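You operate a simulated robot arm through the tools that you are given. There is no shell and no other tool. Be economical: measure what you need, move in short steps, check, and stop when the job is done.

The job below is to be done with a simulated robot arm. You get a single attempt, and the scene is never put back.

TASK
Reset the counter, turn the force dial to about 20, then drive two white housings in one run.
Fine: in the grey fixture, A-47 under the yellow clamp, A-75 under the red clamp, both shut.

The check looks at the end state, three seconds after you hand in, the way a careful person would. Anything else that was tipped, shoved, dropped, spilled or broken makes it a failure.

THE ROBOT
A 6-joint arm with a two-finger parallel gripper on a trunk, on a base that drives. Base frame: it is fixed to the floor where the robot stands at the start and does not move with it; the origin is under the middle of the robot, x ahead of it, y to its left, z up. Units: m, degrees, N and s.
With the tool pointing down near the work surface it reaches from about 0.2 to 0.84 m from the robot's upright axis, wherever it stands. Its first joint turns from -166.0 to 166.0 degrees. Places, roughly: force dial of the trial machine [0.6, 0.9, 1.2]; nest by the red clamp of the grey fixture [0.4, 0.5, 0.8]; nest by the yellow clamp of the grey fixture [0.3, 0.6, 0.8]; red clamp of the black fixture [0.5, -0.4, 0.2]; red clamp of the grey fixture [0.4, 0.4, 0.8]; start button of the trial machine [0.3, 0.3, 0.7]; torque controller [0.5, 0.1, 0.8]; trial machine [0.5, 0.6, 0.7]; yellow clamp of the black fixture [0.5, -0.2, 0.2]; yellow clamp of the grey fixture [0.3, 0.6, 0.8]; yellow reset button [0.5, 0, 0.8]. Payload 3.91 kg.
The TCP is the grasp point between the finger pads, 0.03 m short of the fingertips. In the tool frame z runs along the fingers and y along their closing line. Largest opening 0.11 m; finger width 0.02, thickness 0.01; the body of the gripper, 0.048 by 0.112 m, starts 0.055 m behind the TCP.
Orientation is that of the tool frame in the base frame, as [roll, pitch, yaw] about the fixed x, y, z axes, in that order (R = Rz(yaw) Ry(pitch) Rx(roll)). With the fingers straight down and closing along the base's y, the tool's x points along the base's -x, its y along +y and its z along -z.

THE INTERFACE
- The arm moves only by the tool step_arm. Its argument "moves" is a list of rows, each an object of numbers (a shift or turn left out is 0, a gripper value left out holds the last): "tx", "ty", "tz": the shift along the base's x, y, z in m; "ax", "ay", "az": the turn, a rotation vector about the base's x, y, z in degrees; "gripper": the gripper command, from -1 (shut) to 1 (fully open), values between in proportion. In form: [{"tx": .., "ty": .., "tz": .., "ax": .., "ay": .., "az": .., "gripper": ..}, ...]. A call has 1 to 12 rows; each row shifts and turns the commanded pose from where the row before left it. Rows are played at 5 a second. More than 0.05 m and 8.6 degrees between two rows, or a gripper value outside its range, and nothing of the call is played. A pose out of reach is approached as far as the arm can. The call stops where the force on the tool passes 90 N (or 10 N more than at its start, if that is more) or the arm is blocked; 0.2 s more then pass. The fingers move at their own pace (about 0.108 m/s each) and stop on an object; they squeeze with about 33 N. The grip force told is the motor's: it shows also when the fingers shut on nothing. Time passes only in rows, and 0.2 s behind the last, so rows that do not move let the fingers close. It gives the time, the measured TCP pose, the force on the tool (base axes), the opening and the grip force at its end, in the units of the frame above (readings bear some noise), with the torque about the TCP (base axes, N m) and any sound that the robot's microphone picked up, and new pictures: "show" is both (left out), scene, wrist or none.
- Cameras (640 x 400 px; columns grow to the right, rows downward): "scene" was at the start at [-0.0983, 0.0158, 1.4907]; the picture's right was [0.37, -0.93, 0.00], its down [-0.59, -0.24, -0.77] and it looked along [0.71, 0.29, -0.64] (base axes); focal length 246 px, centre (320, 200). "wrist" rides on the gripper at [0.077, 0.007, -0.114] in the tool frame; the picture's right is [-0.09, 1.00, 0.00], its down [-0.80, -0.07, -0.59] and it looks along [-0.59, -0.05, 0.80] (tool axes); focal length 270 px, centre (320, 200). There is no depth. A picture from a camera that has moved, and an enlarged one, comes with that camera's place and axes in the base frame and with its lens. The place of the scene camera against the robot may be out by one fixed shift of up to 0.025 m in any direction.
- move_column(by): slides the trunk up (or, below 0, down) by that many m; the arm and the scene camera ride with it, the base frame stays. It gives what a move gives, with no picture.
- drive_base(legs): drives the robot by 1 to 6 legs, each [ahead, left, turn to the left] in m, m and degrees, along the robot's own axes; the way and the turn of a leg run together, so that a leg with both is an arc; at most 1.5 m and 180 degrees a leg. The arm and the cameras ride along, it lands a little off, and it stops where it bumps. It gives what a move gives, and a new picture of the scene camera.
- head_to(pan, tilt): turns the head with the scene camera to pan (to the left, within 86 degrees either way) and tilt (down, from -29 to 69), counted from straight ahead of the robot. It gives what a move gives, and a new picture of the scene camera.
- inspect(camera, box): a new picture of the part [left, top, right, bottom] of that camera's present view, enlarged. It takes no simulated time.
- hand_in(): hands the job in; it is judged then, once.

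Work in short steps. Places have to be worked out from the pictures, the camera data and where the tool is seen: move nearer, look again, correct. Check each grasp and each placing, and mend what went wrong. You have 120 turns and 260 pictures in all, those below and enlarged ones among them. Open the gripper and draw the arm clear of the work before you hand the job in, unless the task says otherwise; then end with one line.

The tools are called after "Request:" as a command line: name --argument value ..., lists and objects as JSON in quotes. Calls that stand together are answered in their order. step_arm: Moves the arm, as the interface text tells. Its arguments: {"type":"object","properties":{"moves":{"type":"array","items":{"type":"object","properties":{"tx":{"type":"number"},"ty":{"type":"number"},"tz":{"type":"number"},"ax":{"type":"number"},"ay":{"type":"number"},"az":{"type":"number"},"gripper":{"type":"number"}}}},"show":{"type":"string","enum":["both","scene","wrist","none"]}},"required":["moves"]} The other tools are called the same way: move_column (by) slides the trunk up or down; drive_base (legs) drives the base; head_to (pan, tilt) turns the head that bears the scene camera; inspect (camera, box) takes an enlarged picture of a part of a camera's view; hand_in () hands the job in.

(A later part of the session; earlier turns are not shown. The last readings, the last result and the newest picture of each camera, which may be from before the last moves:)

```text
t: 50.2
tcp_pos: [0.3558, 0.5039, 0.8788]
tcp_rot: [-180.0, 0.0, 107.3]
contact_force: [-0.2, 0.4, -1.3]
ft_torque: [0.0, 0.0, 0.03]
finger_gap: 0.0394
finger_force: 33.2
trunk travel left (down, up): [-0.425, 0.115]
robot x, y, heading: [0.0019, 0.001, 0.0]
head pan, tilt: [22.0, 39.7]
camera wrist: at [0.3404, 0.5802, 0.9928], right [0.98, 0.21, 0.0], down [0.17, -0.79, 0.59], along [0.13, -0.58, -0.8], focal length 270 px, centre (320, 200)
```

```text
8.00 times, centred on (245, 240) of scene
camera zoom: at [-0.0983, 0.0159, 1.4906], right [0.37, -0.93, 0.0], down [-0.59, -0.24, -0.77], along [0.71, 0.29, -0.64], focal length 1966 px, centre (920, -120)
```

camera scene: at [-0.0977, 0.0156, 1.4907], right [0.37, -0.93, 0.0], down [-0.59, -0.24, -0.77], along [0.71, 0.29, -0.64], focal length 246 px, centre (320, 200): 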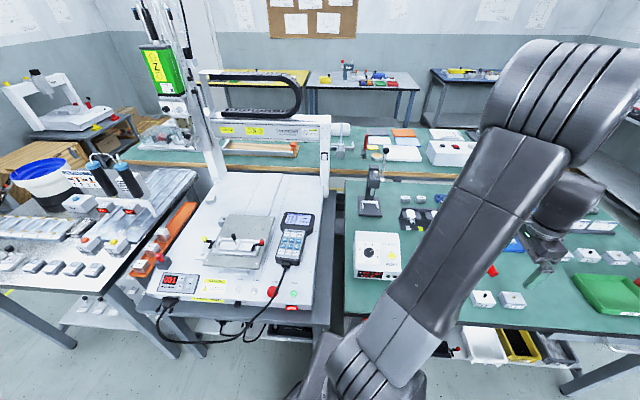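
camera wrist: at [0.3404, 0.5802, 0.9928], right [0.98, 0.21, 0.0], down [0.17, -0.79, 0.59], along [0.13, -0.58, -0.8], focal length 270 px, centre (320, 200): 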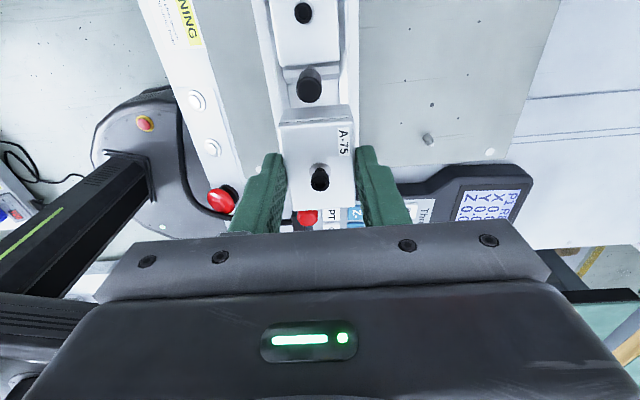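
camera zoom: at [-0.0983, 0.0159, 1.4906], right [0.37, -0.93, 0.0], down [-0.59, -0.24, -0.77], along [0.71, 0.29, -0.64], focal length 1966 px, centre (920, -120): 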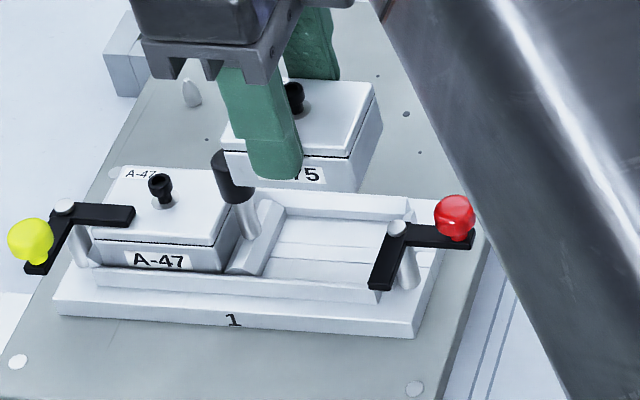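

The knob edge and the housing's inner end nearly coincide (~10 mm), so I tilt the tool 15° (outer end down), shift outward 12 mm and 2 mm to the front, then check.

Request:
step_arm --moves '[{"tx": 0.001, "ty": -0.006, "ax": 7.15, "ay": 2.24}, {"tx": 0.0008, "ty": -0.0064, "ax": 7.15, "ay": 2.24}, {"tz": -0.012}, {}]' --show "wrist"

Request:
inspect --camera "wrist" --box '[240, 50, 400, 210]'

Request:
inspect --camera "scene" --box '[205, 215, 285, 265]'

```text
t: 51.2
tcp_pos: [0.3577, 0.4924, 0.8665]
tcp_rot: [180.0, -15.0, 107.3]
contact_force: [0.9, -0.4, -0.9]
ft_torque: [-0.03, 0.0, 0.01]
finger_gap: 0.0391
finger_force: 32.8
trunk travel left (down, up): [-0.425, 0.115]
robot x, y, heading: [0.0037, 0.0003, -0.1]
head pan, tilt: [22.0, 39.7]
camera wrist: at [0.3516, 0.5375, 0.9961], right [0.98, 0.22, -0.02], down [0.21, -0.91, 0.37], along [0.06, -0.36, -0.93], focal length 270 px, centre (320, 200)
```

wrist: 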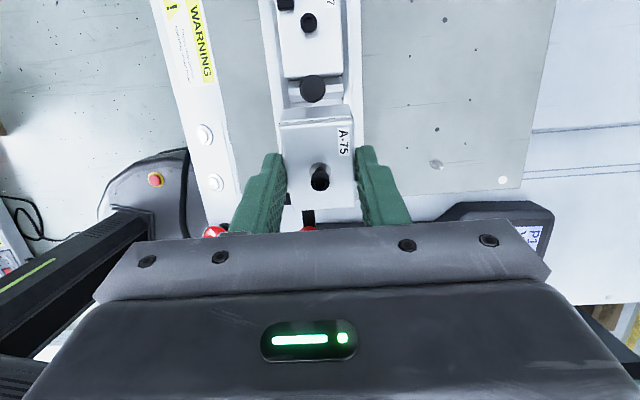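

```text
2.50 times, centred on (320, 130) of wrist
camera zoom: at [0.3516, 0.5375, 0.9961], right [0.98, 0.22, -0.02], down [0.21, -0.91, 0.37], along [0.06, -0.36, -0.93], focal length 676 px, centre (320, 375)
```

zoom: 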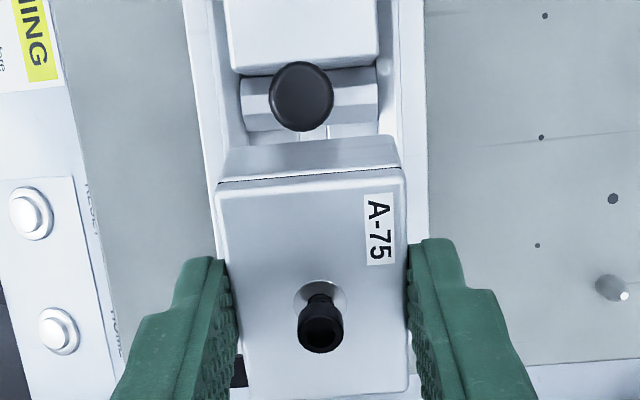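

```text
8.00 times, centred on (245, 240) of scene
camera zoom: at [-0.0982, 0.0163, 1.4907], right [0.37, -0.93, 0.0], down [-0.59, -0.24, -0.77], along [0.71, 0.29, -0.64], focal length 1966 px, centre (920, -120)
```

zoom: 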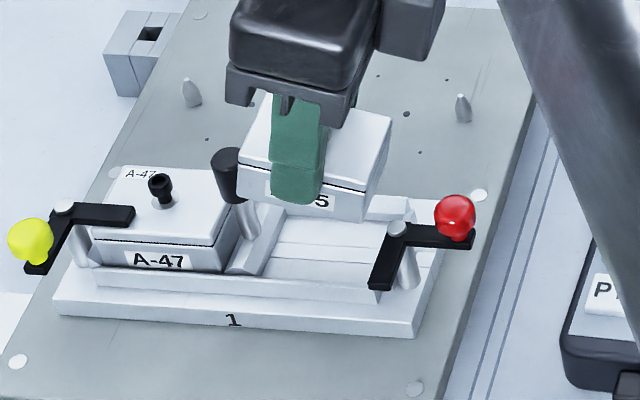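

Now the inner end clears the knob by ~3 mm and the housing is centred across the nest. I lower it until the outer edge touches down.

Request:
step_arm --moves '[{"tz": -0.02}, {"tz": -0.018}, {"tz": -0.006}, {"tz": -0.003}, {"tz": -0.002}, {}]' --show "wrist"

Request:
inspect --camera "scene" --box '[205, 215, 285, 265]'

Request:
inspect --camera "wrist" --box '[240, 50, 400, 210]'

```text
t: 52.6
tcp_pos: [0.357, 0.4934, 0.8201]
tcp_rot: [179.7, -15.3, 107.5]
contact_force: [1.8, 7.1, 25.7]
ft_torque: [-0.1, -0.07, 0.0]
finger_gap: 0.0395
finger_force: 33.0
trunk travel left (down, up): [-0.425, 0.115]
robot x, y, heading: [-0.0002, 0.0027, -0.1]
head pan, tilt: [22.0, 39.7]
camera wrist: at [0.3499, 0.5374, 0.9504], right [0.98, 0.22, -0.02], down [0.21, -0.91, 0.36], along [0.06, -0.36, -0.93], focal length 270 px, centre (320, 200)
```

wrist: 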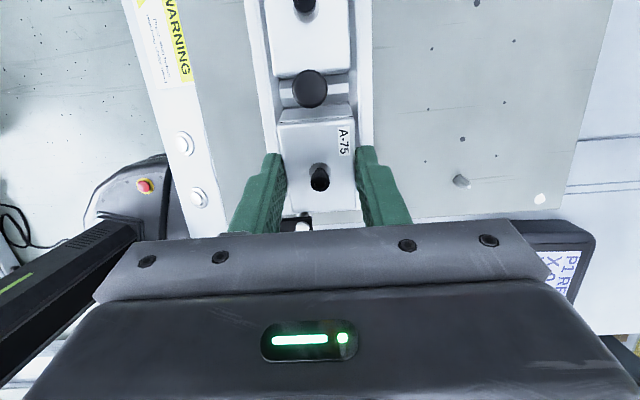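

```text
8.00 times, centred on (245, 240) of scene
camera zoom: at [-0.0995, 0.0148, 1.4908], right [0.37, -0.93, 0.0], down [-0.59, -0.24, -0.77], along [0.71, 0.29, -0.64], focal length 1966 px, centre (920, -120)
```

zoom: 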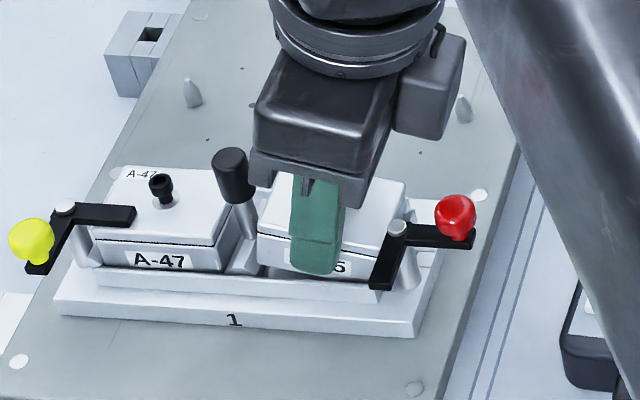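

```text
2.50 times, centred on (320, 130) of wrist
camera zoom: at [0.3499, 0.5374, 0.9504], right [0.98, 0.22, -0.02], down [0.21, -0.91, 0.36], along [0.06, -0.36, -0.93], focal length 676 px, centre (320, 375)
```

zoom: 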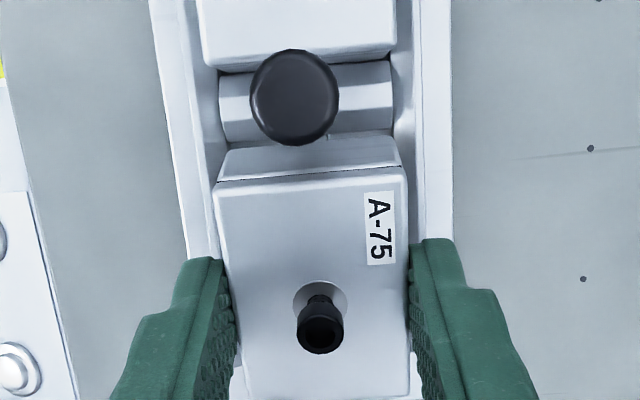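

Outer edge touches the end-post chamfer. I ease 1.5 mm inward and a little lower.

Request:
step_arm --moves '[{"tx": -0.0005, "ty": 0.0015}, {"tz": -0.002}, {}]' --show "none"

Request:
inspect --camera "scene" --box '[205, 215, 285, 265]'

```text
t: 53.4
tcp_pos: [0.3547, 0.4939, 0.8163]
tcp_rot: [179.9, -14.9, 107.4]
contact_force: [5.2, 3.7, 23.5]
ft_torque: [-0.29, -0.21, 0.05]
finger_gap: 0.0394
finger_force: 32.7
trunk travel left (down, up): [-0.425, 0.115]
robot x, y, heading: [0.0001, -0.0021, 0.1]
head pan, tilt: [22.0, 39.7]
```

```text
8.00 times, centred on (245, 240) of scene
camera zoom: at [-0.099, 0.0146, 1.4907], right [0.37, -0.93, 0.0], down [-0.59, -0.24, -0.77], along [0.71, 0.29, -0.64], focal length 1966 px, centre (920, -120)
```

zoom: 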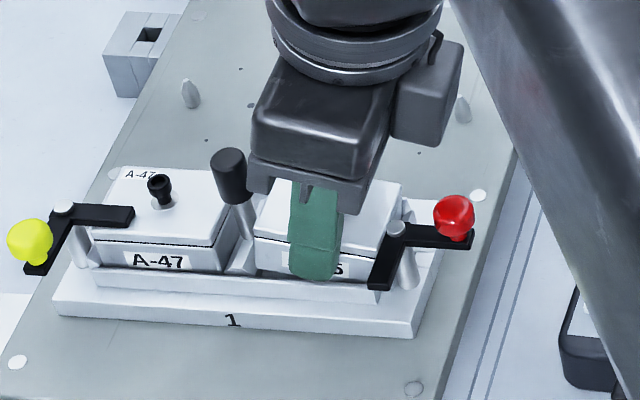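

The outer end is about at floor level; I open a little to let the inner end drop.

Request:
step_arm --moves '[{"gripper": 0.0}, {}, {}]' --show "wrist"

Request:
inspect --camera "scene" --box '[215, 225, 275, 262]'

Request:
inspect --camera "wrist" --box '[240, 50, 400, 210]'

```text
t: 54.2
tcp_pos: [0.3548, 0.4944, 0.8154]
tcp_rot: [-180.0, -14.9, 107.4]
contact_force: [-0.2, 0.0, 0.3]
ft_torque: [-0.01, 0.01, 0.04]
finger_gap: 0.0552
finger_force: 0.1
trunk travel left (down, up): [-0.425, 0.115]
robot x, y, heading: [-0.0048, 0.0004, -0.3]
head pan, tilt: [22.0, 39.7]
camera wrist: at [0.3497, 0.539, 0.9452], right [0.98, 0.22, -0.02], down [0.21, -0.91, 0.37], along [0.06, -0.36, -0.93], focal length 270 px, centre (320, 200)
```

wrist: 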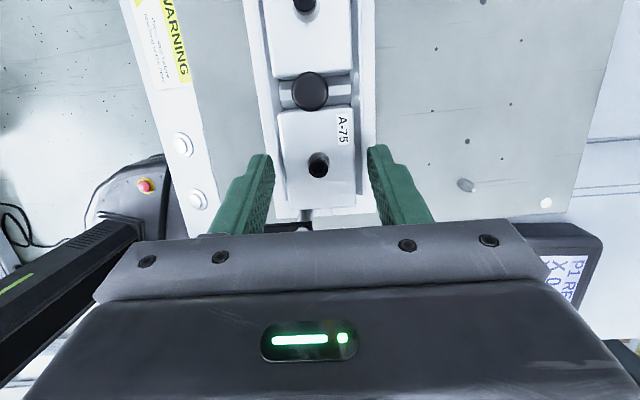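

```text
10.67 times, centred on (245, 244) of scene
camera zoom: at [-0.0983, 0.0159, 1.4906], right [0.37, -0.93, 0.0], down [-0.59, -0.24, -0.77], along [0.71, 0.29, -0.64], focal length 2621 px, centre (1120, -264)
```

zoom: 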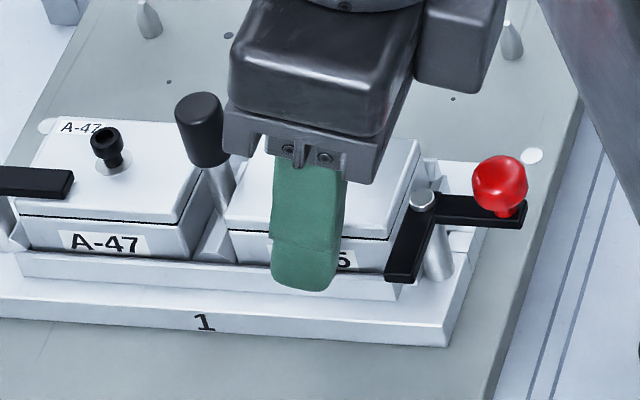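

```text
2.50 times, centred on (320, 130) of wrist
camera zoom: at [0.3497, 0.539, 0.9452], right [0.98, 0.22, -0.02], down [0.21, -0.91, 0.37], along [0.06, -0.36, -0.93], focal length 676 px, centre (320, 375)
```

zoom: 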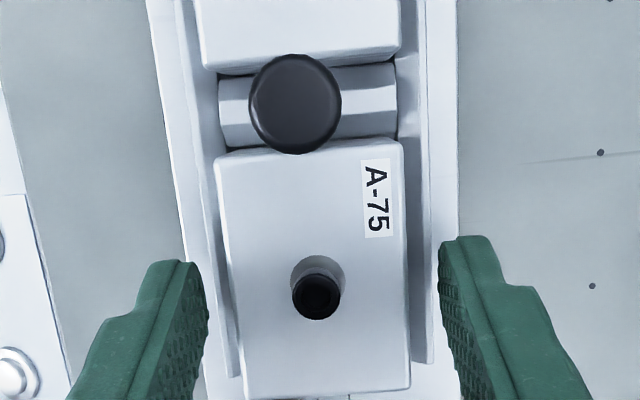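

A-75 dropped level into the red nest. I rise and untilt, then look.

Request:
step_arm --moves '[{"tz": 0.03}, {"tz": 0.04}, {"tz": 0.04, "ax": -7.15, "ay": -2.24}, {"ax": -7.15, "ay": -2.24}, {"tx": -0.01, "ty": 0.04}, {}]' --show "wrist"

Request:
inspect --camera "wrist" --box '[230, 0, 410, 200]'

Request:
inspect --camera "scene" --box '[205, 215, 285, 265]'

```text
t: 55.6
tcp_pos: [0.3481, 0.5347, 0.9278]
tcp_rot: [179.9, 0.1, 107.4]
contact_force: [0.2, 1.2, -0.8]
ft_torque: [0.02, -0.02, -0.01]
finger_gap: 0.0552
finger_force: 0.0
trunk travel left (down, up): [-0.425, 0.115]
robot x, y, heading: [-0.0045, -0.0001, 0.0]
head pan, tilt: [22.0, 39.7]
camera wrist: at [0.3314, 0.6117, 1.0415], right [0.98, 0.21, 0.0], down [0.17, -0.79, 0.6], along [0.13, -0.58, -0.8], focal length 270 px, centre (320, 200)
```

wrist: 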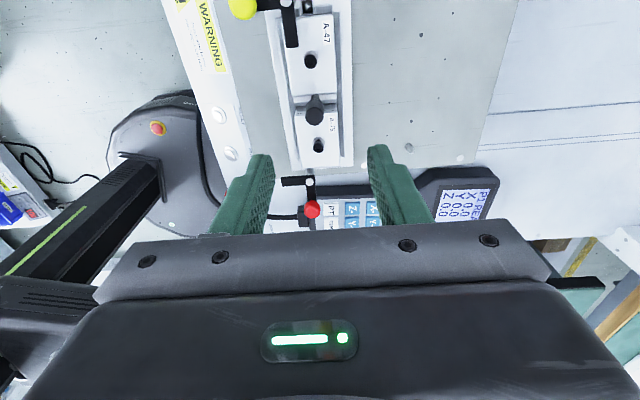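

```text
2.00 times, centred on (320, 100) of wrist
camera zoom: at [0.3314, 0.6117, 1.0415], right [0.98, 0.21, 0.0], down [0.17, -0.79, 0.6], along [0.13, -0.58, -0.8], focal length 541 px, centre (320, 400)
```

zoom: 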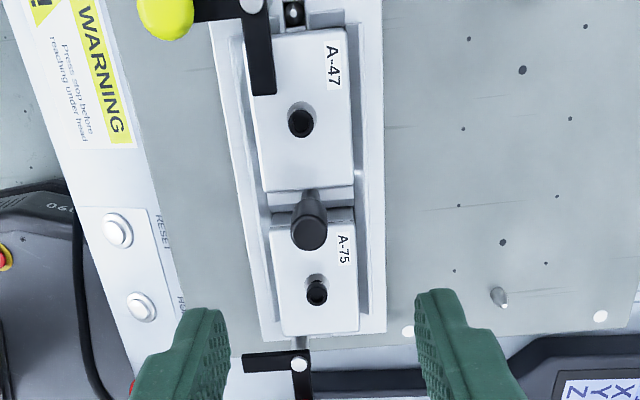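

```text
8.00 times, centred on (245, 240) of scene
camera zoom: at [-0.0984, 0.0162, 1.4907], right [0.37, -0.93, 0.0], down [-0.59, -0.24, -0.77], along [0.71, 0.29, -0.64], focal length 1966 px, centre (920, -120)
```

zoom: 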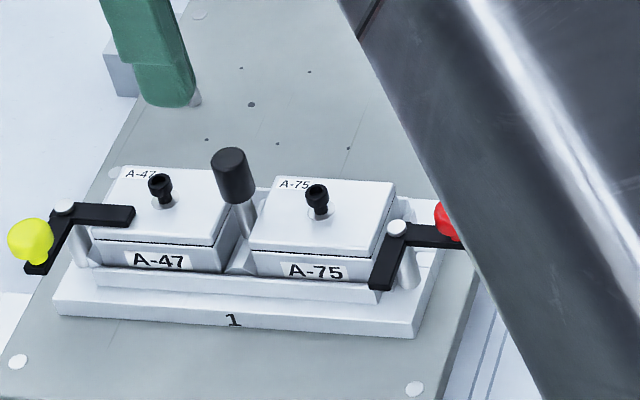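

Both housings are seated. Now the red clamp: knob at about (0.3605, 0.436, 0.818); I go over it and grip.

Request:
step_arm --moves '[{"tx": 0.006, "ty": -0.049}, {"tx": 0.0064, "ty": -0.0492}, {"tz": -0.04}, {"tz": -0.03}, {}]' --show "wrist"

Request:
inspect --camera "wrist" --box '[230, 60, 410, 220]'

```text
t: 56.8
tcp_pos: [0.3578, 0.4356, 0.8562]
tcp_rot: [-179.9, -0.1, 107.4]
contact_force: [0.3, 1.2, 1.0]
ft_torque: [-0.02, 0.01, -0.01]
finger_gap: 0.0548
finger_force: 0.0
trunk travel left (down, up): [-0.425, 0.115]
robot x, y, heading: [0.002, -0.0027, 0.0]
head pan, tilt: [22.0, 39.7]
camera wrist: at [0.3431, 0.5122, 0.9712], right [0.98, 0.21, 0.0], down [0.17, -0.79, 0.59], along [0.13, -0.58, -0.8], focal length 270 px, centre (320, 200)
```

wrist: 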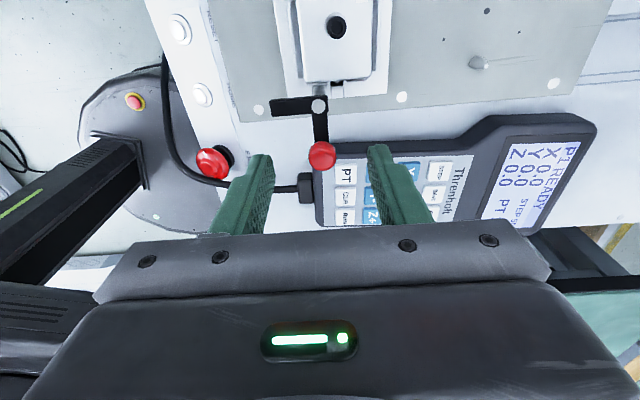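

```text
2.50 times, centred on (320, 140) of wrist
camera zoom: at [0.3431, 0.5122, 0.9712], right [0.98, 0.21, 0.0], down [0.17, -0.79, 0.59], along [0.13, -0.58, -0.8], focal length 676 px, centre (320, 350)
```

zoom: 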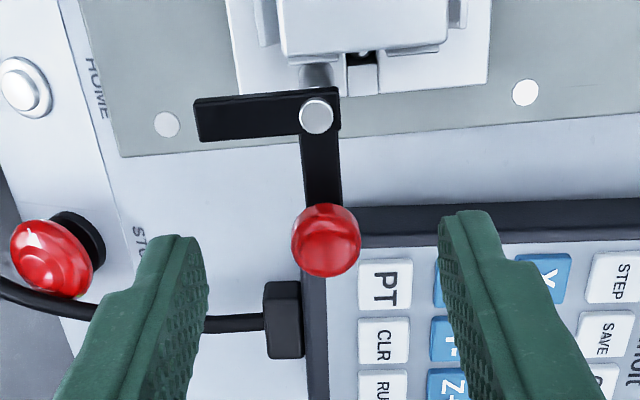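

The knob is ~2 mm off along the closing line; I correct, descend 14 mm and grip it.

Request:
step_arm --moves '[{"tx": 0.002, "ty": -0.001}, {"tz": -0.014}, {"gripper": -1}, {}, {}]' --show "none"

Request:
step_arm --moves '[{"tx": -0.0045, "ty": -0.001}, {"tx": -0.0049, "ty": -0.0003}, {"tx": -0.0048, "ty": 0.0006}, {"tx": -0.0046, "ty": 0.0014}, {"tx": -0.0043, "ty": 0.0022}, {}]' --show "wrist"

```text
t: 58.0
tcp_pos: [0.3608, 0.4346, 0.8417]
tcp_rot: [179.9, 0.0, 107.4]
contact_force: [-0.6, -1.7, 0.8]
ft_torque: [0.11, -0.07, -0.01]
finger_gap: 0.0173
finger_force: 33.3
trunk travel left (down, up): [-0.425, 0.115]
robot x, y, heading: [0.0011, -0.0004, 0.1]
head pan, tilt: [22.0, 39.7]
```

```text
t: 59.4
tcp_pos: [0.3379, 0.4378, 0.841]
tcp_rot: [180.0, 0.0, 107.4]
contact_force: [9.9, -0.8, 2.9]
ft_torque: [-0.09, -0.34, -0.21]
finger_gap: 0.0168
finger_force: 33.0
trunk travel left (down, up): [-0.425, 0.115]
robot x, y, heading: [-0.0017, -0.0004, -0.0]
head pan, tilt: [22.0, 39.7]
camera wrist: at [0.3225, 0.5132, 0.9558], right [0.98, 0.21, 0.0], down [0.17, -0.79, 0.59], along [0.13, -0.58, -0.8], focal length 270 px, centre (320, 200)
```

wrist: 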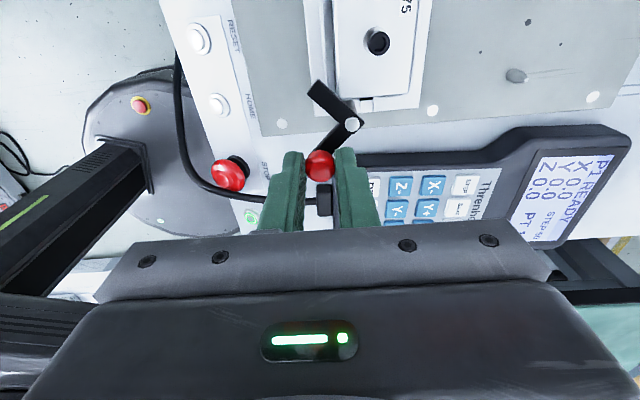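

The red lever follows. Finishing its arc.

Request:
step_arm --moves '[{"tx": -0.0038, "ty": 0.0029}, {"tx": -0.0033, "ty": 0.0035}, {"tx": -0.0027, "ty": 0.0041}, {"tx": -0.0018, "ty": 0.0044}, {"tx": -0.0008, "ty": 0.0035}, {}]' --show "wrist"

Request:
inspect --camera "wrist" --box '[260, 80, 440, 200]'

```text
t: 60.8
tcp_pos: [0.3244, 0.4556, 0.8428]
tcp_rot: [-180.0, 0.0, 107.4]
contact_force: [3.9, -5.3, 1.5]
ft_torque: [-0.54, -0.43, -0.21]
finger_gap: 0.0171
finger_force: 32.9
trunk travel left (down, up): [-0.425, 0.115]
robot x, y, heading: [0.0023, -0.0018, -0.0]
head pan, tilt: [22.0, 39.7]
camera wrist: at [0.3089, 0.5313, 0.9558], right [0.98, 0.21, 0.0], down [0.17, -0.79, 0.59], along [0.13, -0.58, -0.8], focal length 270 px, centre (320, 200)
```

wrist: 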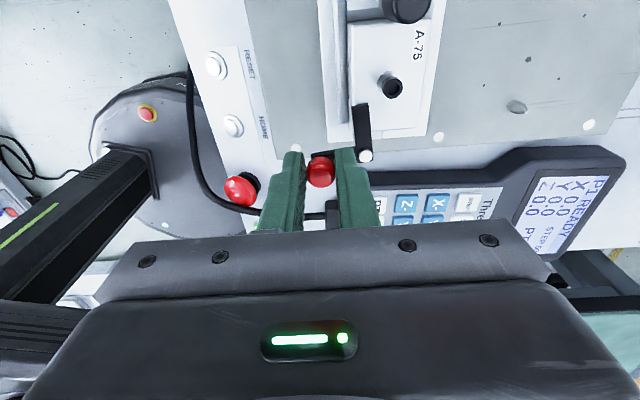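

```text
3.33 times, centred on (350, 140) of wrist
camera zoom: at [0.3089, 0.5313, 0.9558], right [0.98, 0.21, 0.0], down [0.17, -0.79, 0.59], along [0.13, -0.58, -0.8], focal length 901 px, centre (220, 400)
```

zoom: 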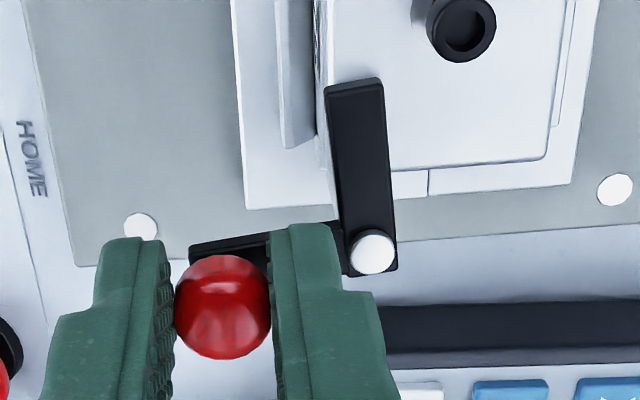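

The red clamp's finger lies over A-75 now. Release, rise, and verify.

Request:
step_arm --moves '[{"gripper": -0.45}, {}, {"tz": 0.03}, {"tz": 0.05}, {"tx": -0.01, "ty": 0.04, "tz": 0.02}, {"tx": -0.01, "ty": 0.04}, {}]' --show "wrist"

Request:
inspect --camera "wrist" --box '[220, 0, 420, 200]'

Request:
inspect --camera "scene" --box '[195, 220, 285, 270]'

```text
t: 62.4
tcp_pos: [0.3042, 0.5355, 0.9411]
tcp_rot: [179.9, 0.0, 107.4]
contact_force: [0.6, 1.0, 0.7]
ft_torque: [0.01, 0.03, -0.01]
finger_gap: 0.0303
finger_force: 0.1
trunk travel left (down, up): [-0.425, 0.115]
robot x, y, heading: [-0.0011, -0.0015, 0.2]
head pan, tilt: [22.0, 39.7]
camera wrist: at [0.2893, 0.6116, 1.0549], right [0.98, 0.21, 0.0], down [0.17, -0.79, 0.59], along [0.13, -0.58, -0.8], focal length 270 px, centre (320, 200)
```

wrist: 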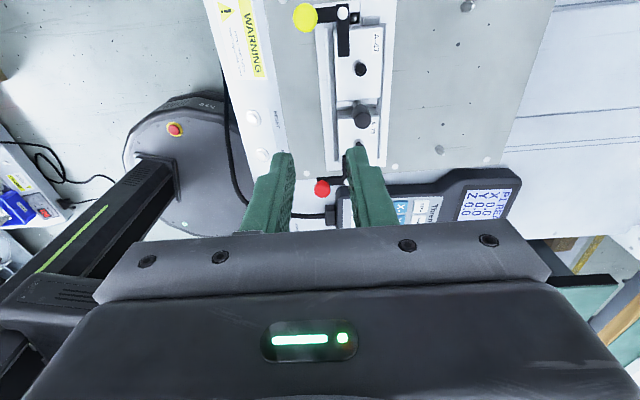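

```text
2.00 times, centred on (320, 100) of wrist
camera zoom: at [0.2893, 0.6116, 1.0549], right [0.98, 0.21, 0.0], down [0.17, -0.79, 0.59], along [0.13, -0.58, -0.8], focal length 541 px, centre (320, 400)
```

zoom: 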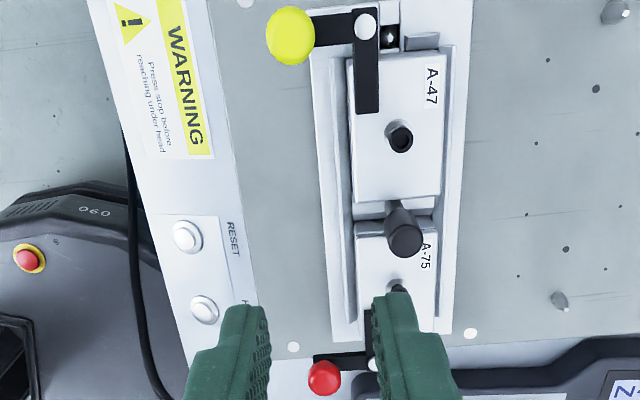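

```text
7.11 times, centred on (240, 245) of scene
camera zoom: at [-0.0983, 0.016, 1.4907], right [0.37, -0.93, 0.0], down [-0.59, -0.24, -0.77], along [0.71, 0.29, -0.64], focal length 1748 px, centre (889, -120)
```

zoom: 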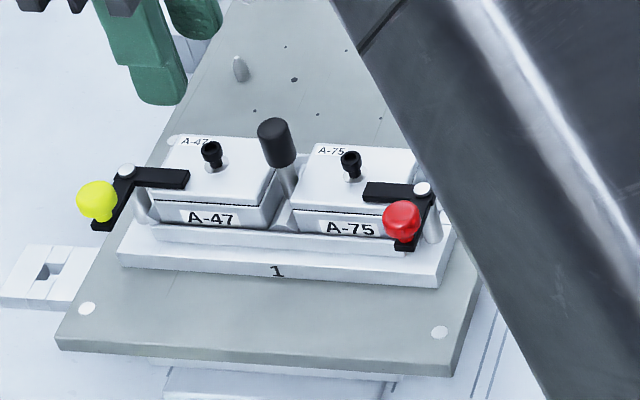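

Both clamps are shut. The force dial is out of reach, so I raise the arm clear, then drive back and to the left along the benches.

Request:
step_arm --moves '[{"tz": 0.05}, {"tz": 0.05}, {"tz": 0.05}, {"tz": 0.05}, {"tz": 0.05}, {"tz": 0.05, "tx": -0.02, "ty": -0.04}, {"tx": -0.02, "ty": -0.04}, {"ty": -0.04}]' --show "none"

Request:
drive_base --legs '[[-0.15, 0.0, 0], [0.0, 0.3, 0]]'

```text
refused: row 6 steps farther than a row can; nothing moved
```

```text
t: 65.4
tcp_pos: [0.1563, 0.8393, 0.9405]
tcp_rot: [180.0, 0.0, 107.3]
contact_force: [0.4, -0.3, -0.2]
ft_torque: [-0.02, 0.01, 0.02]
finger_gap: 0.0305
finger_force: 0.1
trunk travel left (down, up): [-0.425, 0.115]
robot x, y, heading: [-0.1494, 0.3021, -0.0]
head pan, tilt: [22.0, 39.7]
camera scene: at [-0.2473, 0.3207, 1.4906], right [0.37, -0.93, 0.0], down [-0.59, -0.24, -0.77], along [0.71, 0.29, -0.64], focal length 246 px, centre (320, 200)
```

scene: 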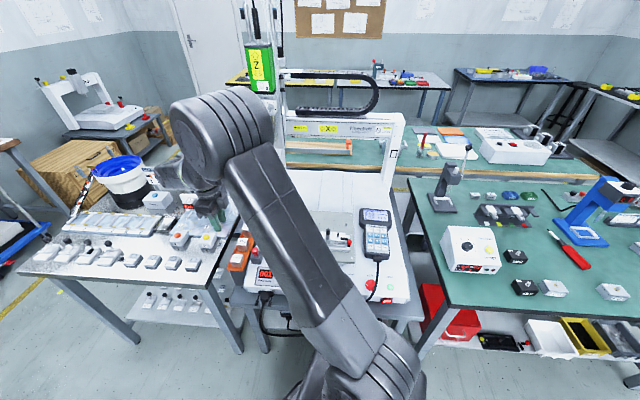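

The lift was refused but the drive ran with the tool at z 0.94; no force shows and nothing appears disturbed. I lift now before anything else.

Request:
step_arm --moves '[{"tz": 0.05}, {"tz": 0.05}, {"tz": 0.05}, {"tz": 0.05}, {"tz": 0.05}, {}]' --show "wrist"

Request:
inspect --camera "scene" --box '[20, 170, 280, 320]'

Request:
inspect --camera "scene" --box '[240, 85, 280, 110]'

```text
t: 66.8
tcp_pos: [0.156, 0.8356, 1.1893]
tcp_rot: [-180.0, 0.0, 107.3]
contact_force: [-0.3, -0.4, -0.2]
ft_torque: [-0.02, 0.0, 0.02]
finger_gap: 0.0304
finger_force: 0.1
trunk travel left (down, up): [-0.425, 0.115]
robot x, y, heading: [-0.1508, 0.3066, 0.2]
head pan, tilt: [22.0, 39.7]
camera wrist: at [0.1424, 0.9122, 1.3037], right [0.98, 0.21, 0.0], down [0.17, -0.79, 0.59], along [0.13, -0.58, -0.8], focal length 270 px, centre (320, 200)
```

wrist: 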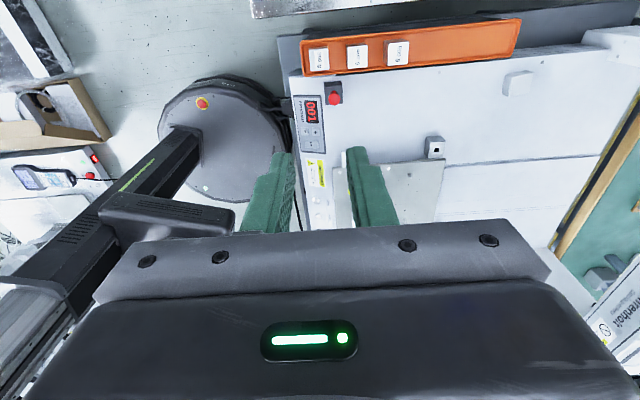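

```text
2.46 times, centred on (150, 245) of scene
camera zoom: at [-0.2474, 0.3202, 1.4906], right [0.37, -0.93, 0.0], down [-0.59, -0.24, -0.77], along [0.71, 0.29, -0.64], focal length 605 px, centre (738, 89)
```

zoom: 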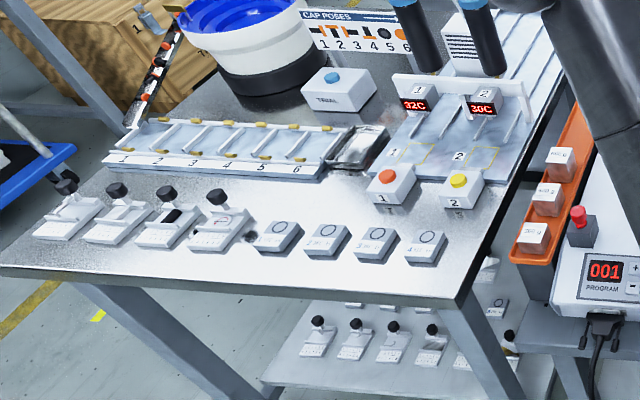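

```text
16.00 times, centred on (260, 98) of scene
camera zoom: at [-0.2474, 0.3202, 1.4906], right [0.37, -0.93, 0.0], down [-0.59, -0.24, -0.77], along [0.71, 0.29, -0.64], focal length 3932 px, centre (1280, 1840)
```

zoom: 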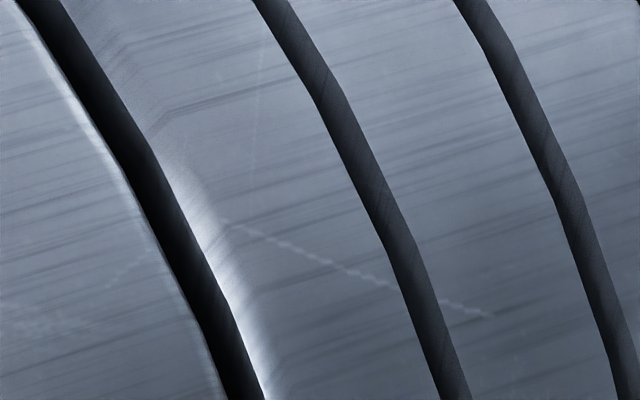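

Nothing is disturbed. I now turn the tool horizontal, pointing along the machine's depth direction toward the head panel.

Request:
step_arm --moves '[{"tx": 0.01, "ax": 2.46, "ay": -7.82}, {"tx": 0.01, "ax": 2.46, "ay": -7.82}, {"tx": 0.01, "ax": 2.46, "ay": -7.82}, {"tx": 0.01, "ax": 2.46, "ay": -7.82}, {"tx": 0.01, "ax": 2.46, "ay": -7.82}, {"tx": 0.01, "ax": 2.46, "ay": -7.82}, {"tx": 0.01, "ax": 2.46, "ay": -7.82}, {"tx": 0.01, "ax": 2.46, "ay": -7.82}, {"tx": 0.01, "ax": 2.46, "ay": -7.82}, {"tx": 0.01, "ax": 2.46, "ay": -7.82}, {"ax": 2.4, "ay": -7.6}, {}]'

```text
t: 69.4
tcp_pos: [0.3443, 0.927, 1.4043]
tcp_rot: [90.8, 0.5, 107.4]
contact_force: [0.4, -0.1, 0.0]
ft_torque: [-0.02, 0.0, 0.01]
finger_gap: 0.0303
finger_force: 0.1
out of reach, approached as far as the arm can: row 7, 8, 9, 10, 11
trunk travel left (down, up): [-0.425, 0.115]
robot x, y, heading: [-0.1481, 0.3097, -0.2]
head pan, tilt: [22.0, 39.7]
camera scene: at [-0.2474, 0.3203, 1.4907], right [0.37, -0.93, 0.0], down [-0.59, -0.24, -0.77], along [0.71, 0.29, -0.64], focal length 246 px, centre (320, 200)
camera wrist: at [0.213, 0.9673, 1.4126], right [0.04, -0.07, 1.0], down [-0.33, -0.94, -0.06], along [0.94, -0.33, -0.06], focal length 270 px, centre (320, 200)
```

scene: 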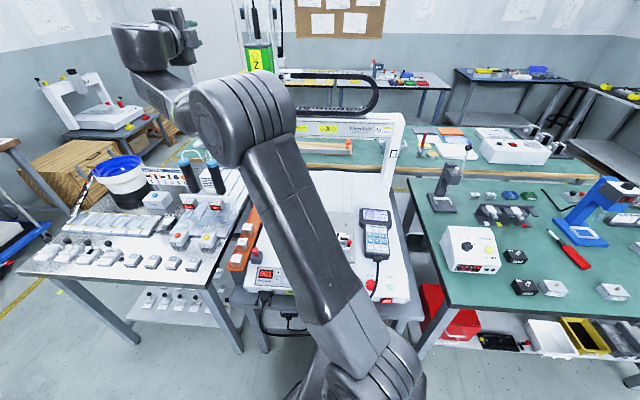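
wrist: 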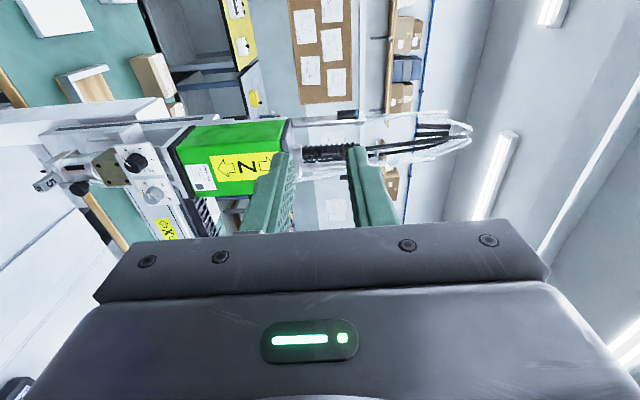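

I now see both dials from the front; triangulation puts the force dial at about (0.562, 0.866, 1.157). I move toward a pre-approach point in front of it.

Request:
step_arm --moves '[{"tx": 0.017, "ty": -0.016, "tz": -0.04}, {"tx": 0.017, "ty": -0.016, "tz": -0.04}, {"tx": 0.017, "ty": -0.016, "tz": -0.04}, {"tx": 0.017, "ty": -0.016, "tz": -0.04}, {}]'

```text
t: 70.6
tcp_pos: [0.4613, 0.938, 1.3482]
tcp_rot: [90.3, -0.1, 107.5]
contact_force: [0.3, -1.0, -0.1]
ft_torque: [0.02, -0.01, 0.0]
finger_gap: 0.0301
finger_force: 0.1
out of reach, approached as far as the arm can: row 1, 2, 3, 4
trunk travel left (down, up): [-0.425, 0.115]
robot x, y, heading: [-0.1491, 0.3036, -0.2]
head pan, tilt: [22.0, 39.7]
camera scene: at [-0.2473, 0.3203, 1.4907], right [0.37, -0.93, 0.0], down [-0.59, -0.24, -0.77], along [0.71, 0.29, -0.64], focal length 246 px, centre (320, 200)
camera wrist: at [0.3303, 0.9775, 1.3563], right [0.03, -0.08, 1.0], down [-0.33, -0.94, -0.07], along [0.94, -0.32, -0.06], focal length 270 px, centre (320, 200)
```

scene: 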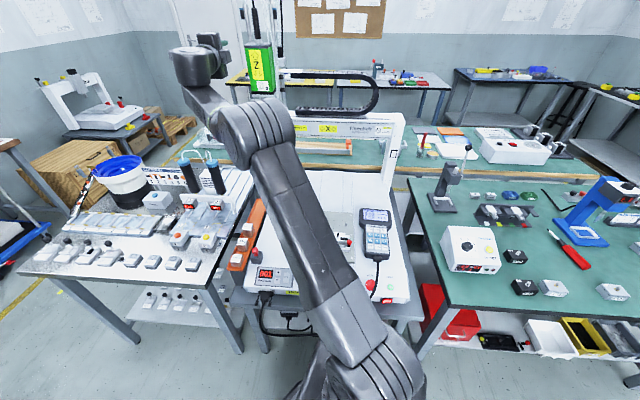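
wrist: 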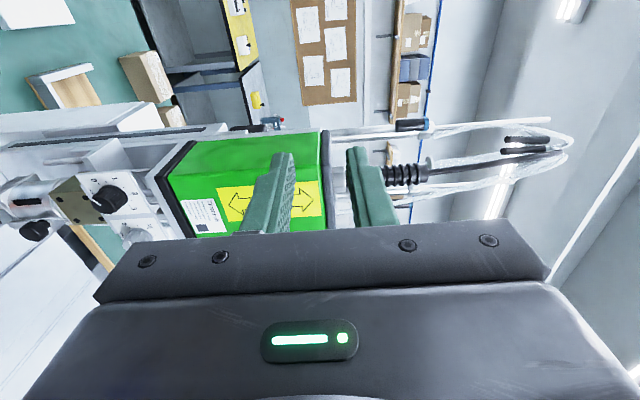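

The arm is following an unreachable commanded pose; I shift the command to the intended point (0.447, 0.83, 1.157), which should be inside reach.

Request:
step_arm --moves '[{"tx": 0.031, "ty": 0.0145, "tz": 0.032}, {"tx": 0.031, "ty": 0.0145, "tz": 0.032}, {"tx": 0.031, "ty": 0.0145, "tz": 0.032}, {"tx": 0.03, "ty": 0.0145, "tz": 0.032}, {}]'

```text
t: 71.8
tcp_pos: [0.514, 0.9149, 1.4096]
tcp_rot: [89.9, -0.2, 107.4]
contact_force: [-0.7, 0.3, -0.1]
ft_torque: [-0.01, 0.02, 0.01]
finger_gap: 0.0303
finger_force: 0.1
out of reach, approached as far as the arm can: row 2, 3, 4
trunk travel left (down, up): [-0.425, 0.115]
robot x, y, heading: [-0.147, 0.3026, -0.2]
head pan, tilt: [22.0, 39.7]
camera scene: at [-0.2474, 0.32, 1.4907], right [0.37, -0.93, 0.0], down [-0.59, -0.24, -0.77], along [0.71, 0.29, -0.64], focal length 246 px, centre (320, 200)
camera wrist: at [0.3828, 0.953, 1.4171], right [0.03, -0.09, 1.0], down [-0.33, -0.94, -0.07], along [0.95, -0.32, -0.05], focal length 270 px, centre (320, 200)
```

scene: 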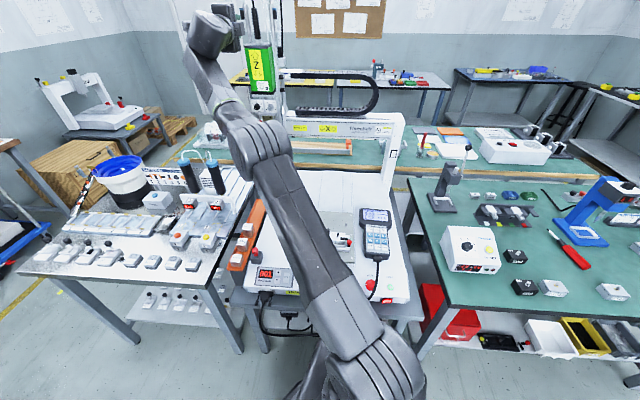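
wrist: 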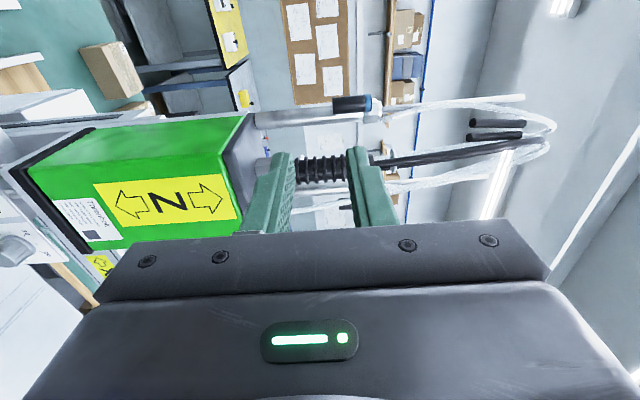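

I test how the command behaves with a small retreat-and-lower move.

Request:
step_arm --moves '[{"tx": -0.02, "ty": -0.02, "tz": -0.02}, {"tx": -0.02, "ty": -0.02, "tz": -0.02}, {}]' --show "none"

```text
t: 72.6
tcp_pos: [0.4818, 0.8845, 1.3803]
tcp_rot: [90.3, -0.1, 107.4]
contact_force: [-0.6, 0.3, 0.0]
ft_torque: [0.03, -0.01, -0.02]
finger_gap: 0.0301
finger_force: 0.1
out of reach, approached as far as the arm can: row 2
trunk travel left (down, up): [-0.425, 0.115]
robot x, y, heading: [-0.1466, 0.3057, 0.1]
head pan, tilt: [22.0, 39.7]
```

Commands are rebased to the real pose; the horizontal tool can't go lower/nearer at this trunk height. I'll back off up-and-away, lower the trunk, and then come forward to the dial.

Request:
step_arm --moves '[{"tx": -0.02, "ty": -0.006, "tz": 0.03}, {"tx": -0.025, "ty": -0.008, "tz": 0.02}, {"tx": -0.025, "ty": -0.008, "tz": 0.015}, {"tx": -0.025, "ty": -0.008, "tz": 0.01}, {}]' --show "none"

Request:
move_column --by -0.1

Request:
head_to --pan 40 --tilt 30

```text
t: 73.8
tcp_pos: [0.3855, 0.8556, 1.4555]
tcp_rot: [90.1, -0.1, 107.5]
contact_force: [0.2, 1.1, -0.5]
ft_torque: [0.0, -0.01, 0.0]
finger_gap: 0.0301
finger_force: 0.0
trunk travel left (down, up): [-0.425, 0.115]
robot x, y, heading: [-0.1528, 0.305, -0.3]
head pan, tilt: [22.0, 39.7]
```

```text
t: 75.2
tcp_pos: [0.3867, 0.8546, 1.3561]
tcp_rot: [90.1, -0.2, 107.5]
contact_force: [0.2, 0.5, -0.4]
ft_torque: [0.03, 0.02, 0.01]
finger_gap: 0.0304
finger_force: 0.0
trunk travel left (down, up): [-0.325, 0.215]
robot x, y, heading: [-0.1512, 0.3046, 0.1]
head pan, tilt: [22.0, 39.7]
```

```text
t: 76.0
tcp_pos: [0.3858, 0.8568, 1.3556]
tcp_rot: [90.1, -0.1, 107.5]
contact_force: [-0.4, 0.2, 0.4]
ft_torque: [0.03, -0.01, 0.01]
finger_gap: 0.0303
finger_force: 0.0
trunk travel left (down, up): [-0.325, 0.215]
robot x, y, heading: [-0.1516, 0.3032, -0.0]
head pan, tilt: [40.0, 30.0]
camera scene: at [-0.257, 0.3465, 1.4056], right [0.64, -0.77, 0.0], down [-0.38, -0.32, -0.87], along [0.66, 0.55, -0.5], focal length 246 px, centre (320, 200)
```

scene: 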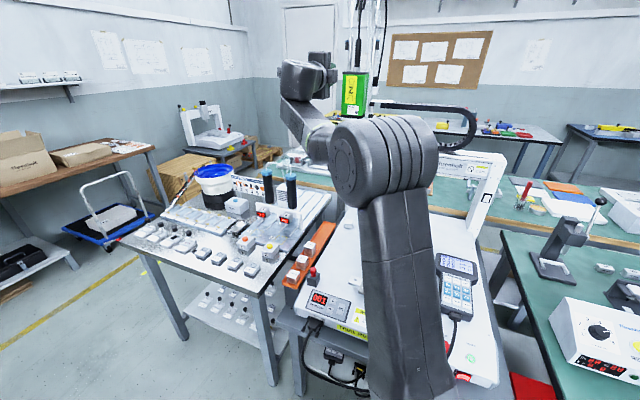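

The elbow stays high above the machine, so lowering further is safe.

Request:
move_column --by -0.18

Request:
step_arm --moves '[{}]'

Request:
inspect --camera "wrist" --box '[180, 60, 420, 240]'

```text
t: 78.0
tcp_pos: [0.386, 0.8548, 1.1758]
tcp_rot: [90.0, -0.1, 107.5]
contact_force: [0.6, -0.5, -0.5]
ft_torque: [-0.02, 0.0, 0.01]
finger_gap: 0.0302
finger_force: 0.1
trunk travel left (down, up): [-0.145, 0.395]
robot x, y, heading: [-0.1485, 0.3013, -0.2]
head pan, tilt: [40.0, 30.0]
```

```text
t: 78.4
tcp_pos: [0.3859, 0.8561, 1.1749]
tcp_rot: [90.0, -0.2, 107.4]
contact_force: [-0.5, -0.4, -0.7]
ft_torque: [-0.02, 0.02, -0.01]
finger_gap: 0.0303
finger_force: 0.1
trunk travel left (down, up): [-0.145, 0.395]
robot x, y, heading: [-0.1462, 0.306, -0.3]
head pan, tilt: [40.0, 30.0]
camera scene: at [-0.257, 0.3465, 1.2256], right [0.64, -0.77, 0.0], down [-0.38, -0.32, -0.87], along [0.66, 0.56, -0.5], focal length 246 px, centre (320, 200)
camera wrist: at [0.2543, 0.8949, 1.1821], right [0.03, -0.09, 1.0], down [-0.33, -0.94, -0.07], along [0.94, -0.32, -0.06], focal length 270 px, centre (320, 200)
```

scene: 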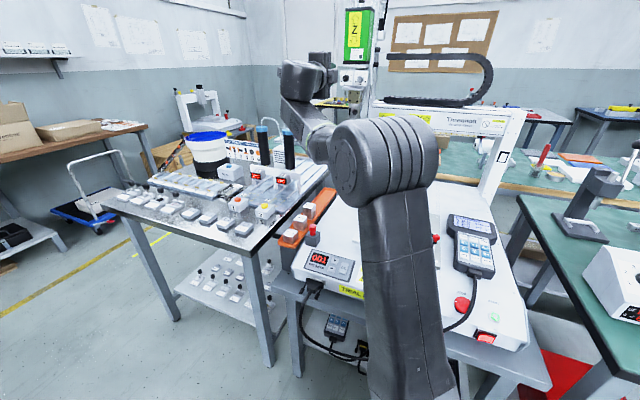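
wrist: 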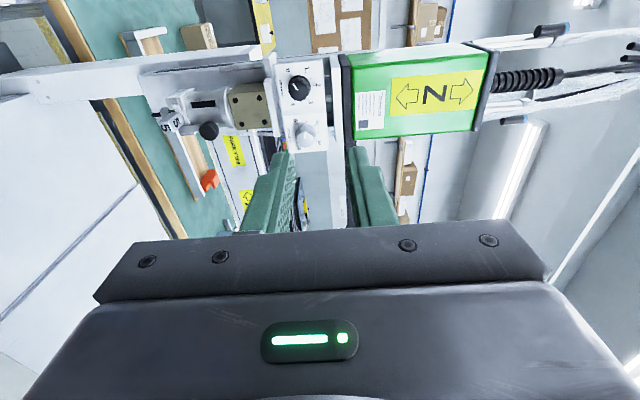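

```text
2.22 times, centred on (300, 150) of wrist
camera zoom: at [0.2543, 0.8949, 1.1821], right [0.03, -0.09, 1.0], down [-0.33, -0.94, -0.07], along [0.94, -0.32, -0.06], focal length 601 px, centre (364, 311)
```

zoom: 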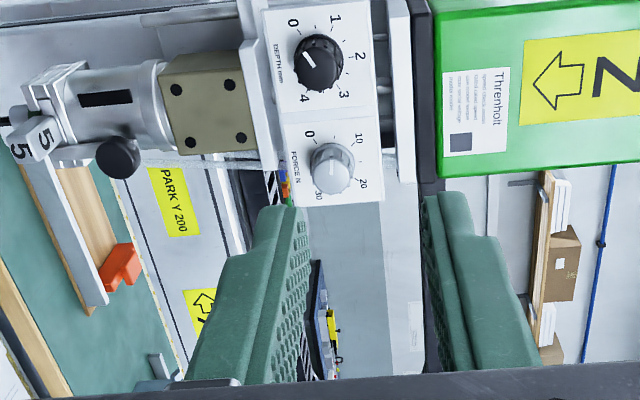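

Clear view of the dials now: the force knob is at about (0.569, 0.8665, 1.152). I line up with its axis and approach to ~9 cm.

Request:
step_arm --moves '[{"tx": 0.0066, "ty": -0.021, "tz": -0.0115, "gripper": 0.1}, {"tx": 0.0066, "ty": -0.021, "tz": -0.0115}, {"tx": 0.043, "ty": 0.0135}, {"tx": 0.043, "ty": 0.0135}, {}]' --show "wrist"

Request:
inspect --camera "wrist" --box '[250, 80, 390, 200]'

```text
t: 79.6
tcp_pos: [0.492, 0.8434, 1.1628]
tcp_rot: [90.0, -0.2, 107.6]
contact_force: [-0.1, 0.6, 0.0]
ft_torque: [0.03, 0.0, -0.03]
finger_gap: 0.0604
finger_force: 0.0
out of reach, approached as far as the arm can: row 2
trunk travel left (down, up): [-0.145, 0.395]
robot x, y, heading: [-0.1495, 0.3068, -0.4]
head pan, tilt: [40.0, 30.0]
camera wrist: at [0.3593, 0.883, 1.17], right [0.03, -0.09, 1.0], down [-0.33, -0.94, -0.07], along [0.94, -0.32, -0.06], focal length 270 px, centre (320, 200)
```

wrist: 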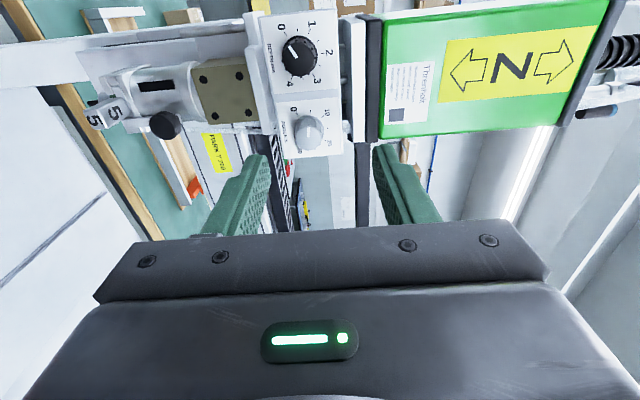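

```text
3.33 times, centred on (320, 140) of wrist
camera zoom: at [0.3593, 0.883, 1.17], right [0.03, -0.09, 1.0], down [-0.33, -0.94, -0.07], along [0.94, -0.32, -0.06], focal length 901 px, centre (320, 400)
```

zoom: 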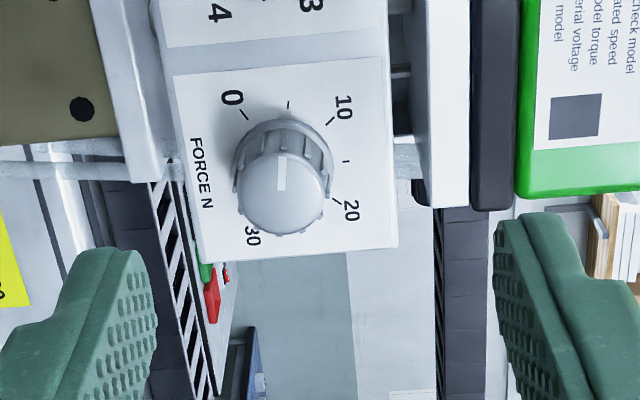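

The pointer is near 5–6; scale is 45° per 5, so about +130° clockwise is needed for 20. I fine-align and come closer.

Request:
step_arm --moves '[{"tx": 0.0012, "ty": -0.0038, "tz": -0.009}, {"tx": 0.0334, "ty": 0.0105}, {}]' --show "wrist"

Request:
inspect --camera "wrist" --box '[250, 80, 390, 200]'

```text
t: 80.4
tcp_pos: [0.5244, 0.8504, 1.1551]
tcp_rot: [90.1, -0.2, 107.5]
contact_force: [0.2, 0.5, -0.2]
ft_torque: [-0.01, 0.0, 0.01]
finger_gap: 0.0602
finger_force: 0.0
trunk travel left (down, up): [-0.145, 0.395]
robot x, y, heading: [-0.1527, 0.3012, -0.1]
head pan, tilt: [40.0, 30.0]
camera wrist: at [0.3927, 0.8902, 1.162], right [0.03, -0.09, 1.0], down [-0.33, -0.94, -0.07], along [0.94, -0.32, -0.06], focal length 270 px, centre (320, 200)
```

wrist: 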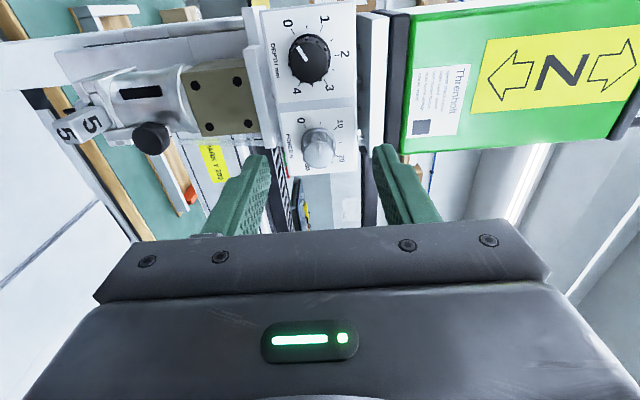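

```text
3.33 times, centred on (320, 140) of wrist
camera zoom: at [0.3927, 0.8902, 1.162], right [0.03, -0.09, 1.0], down [-0.33, -0.94, -0.07], along [0.94, -0.32, -0.06], focal length 901 px, centre (320, 400)
```

zoom: 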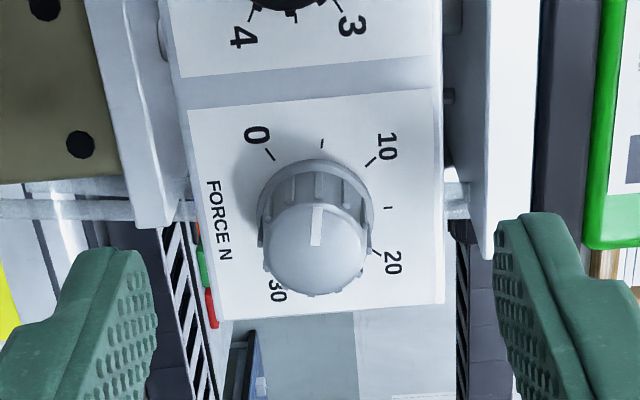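

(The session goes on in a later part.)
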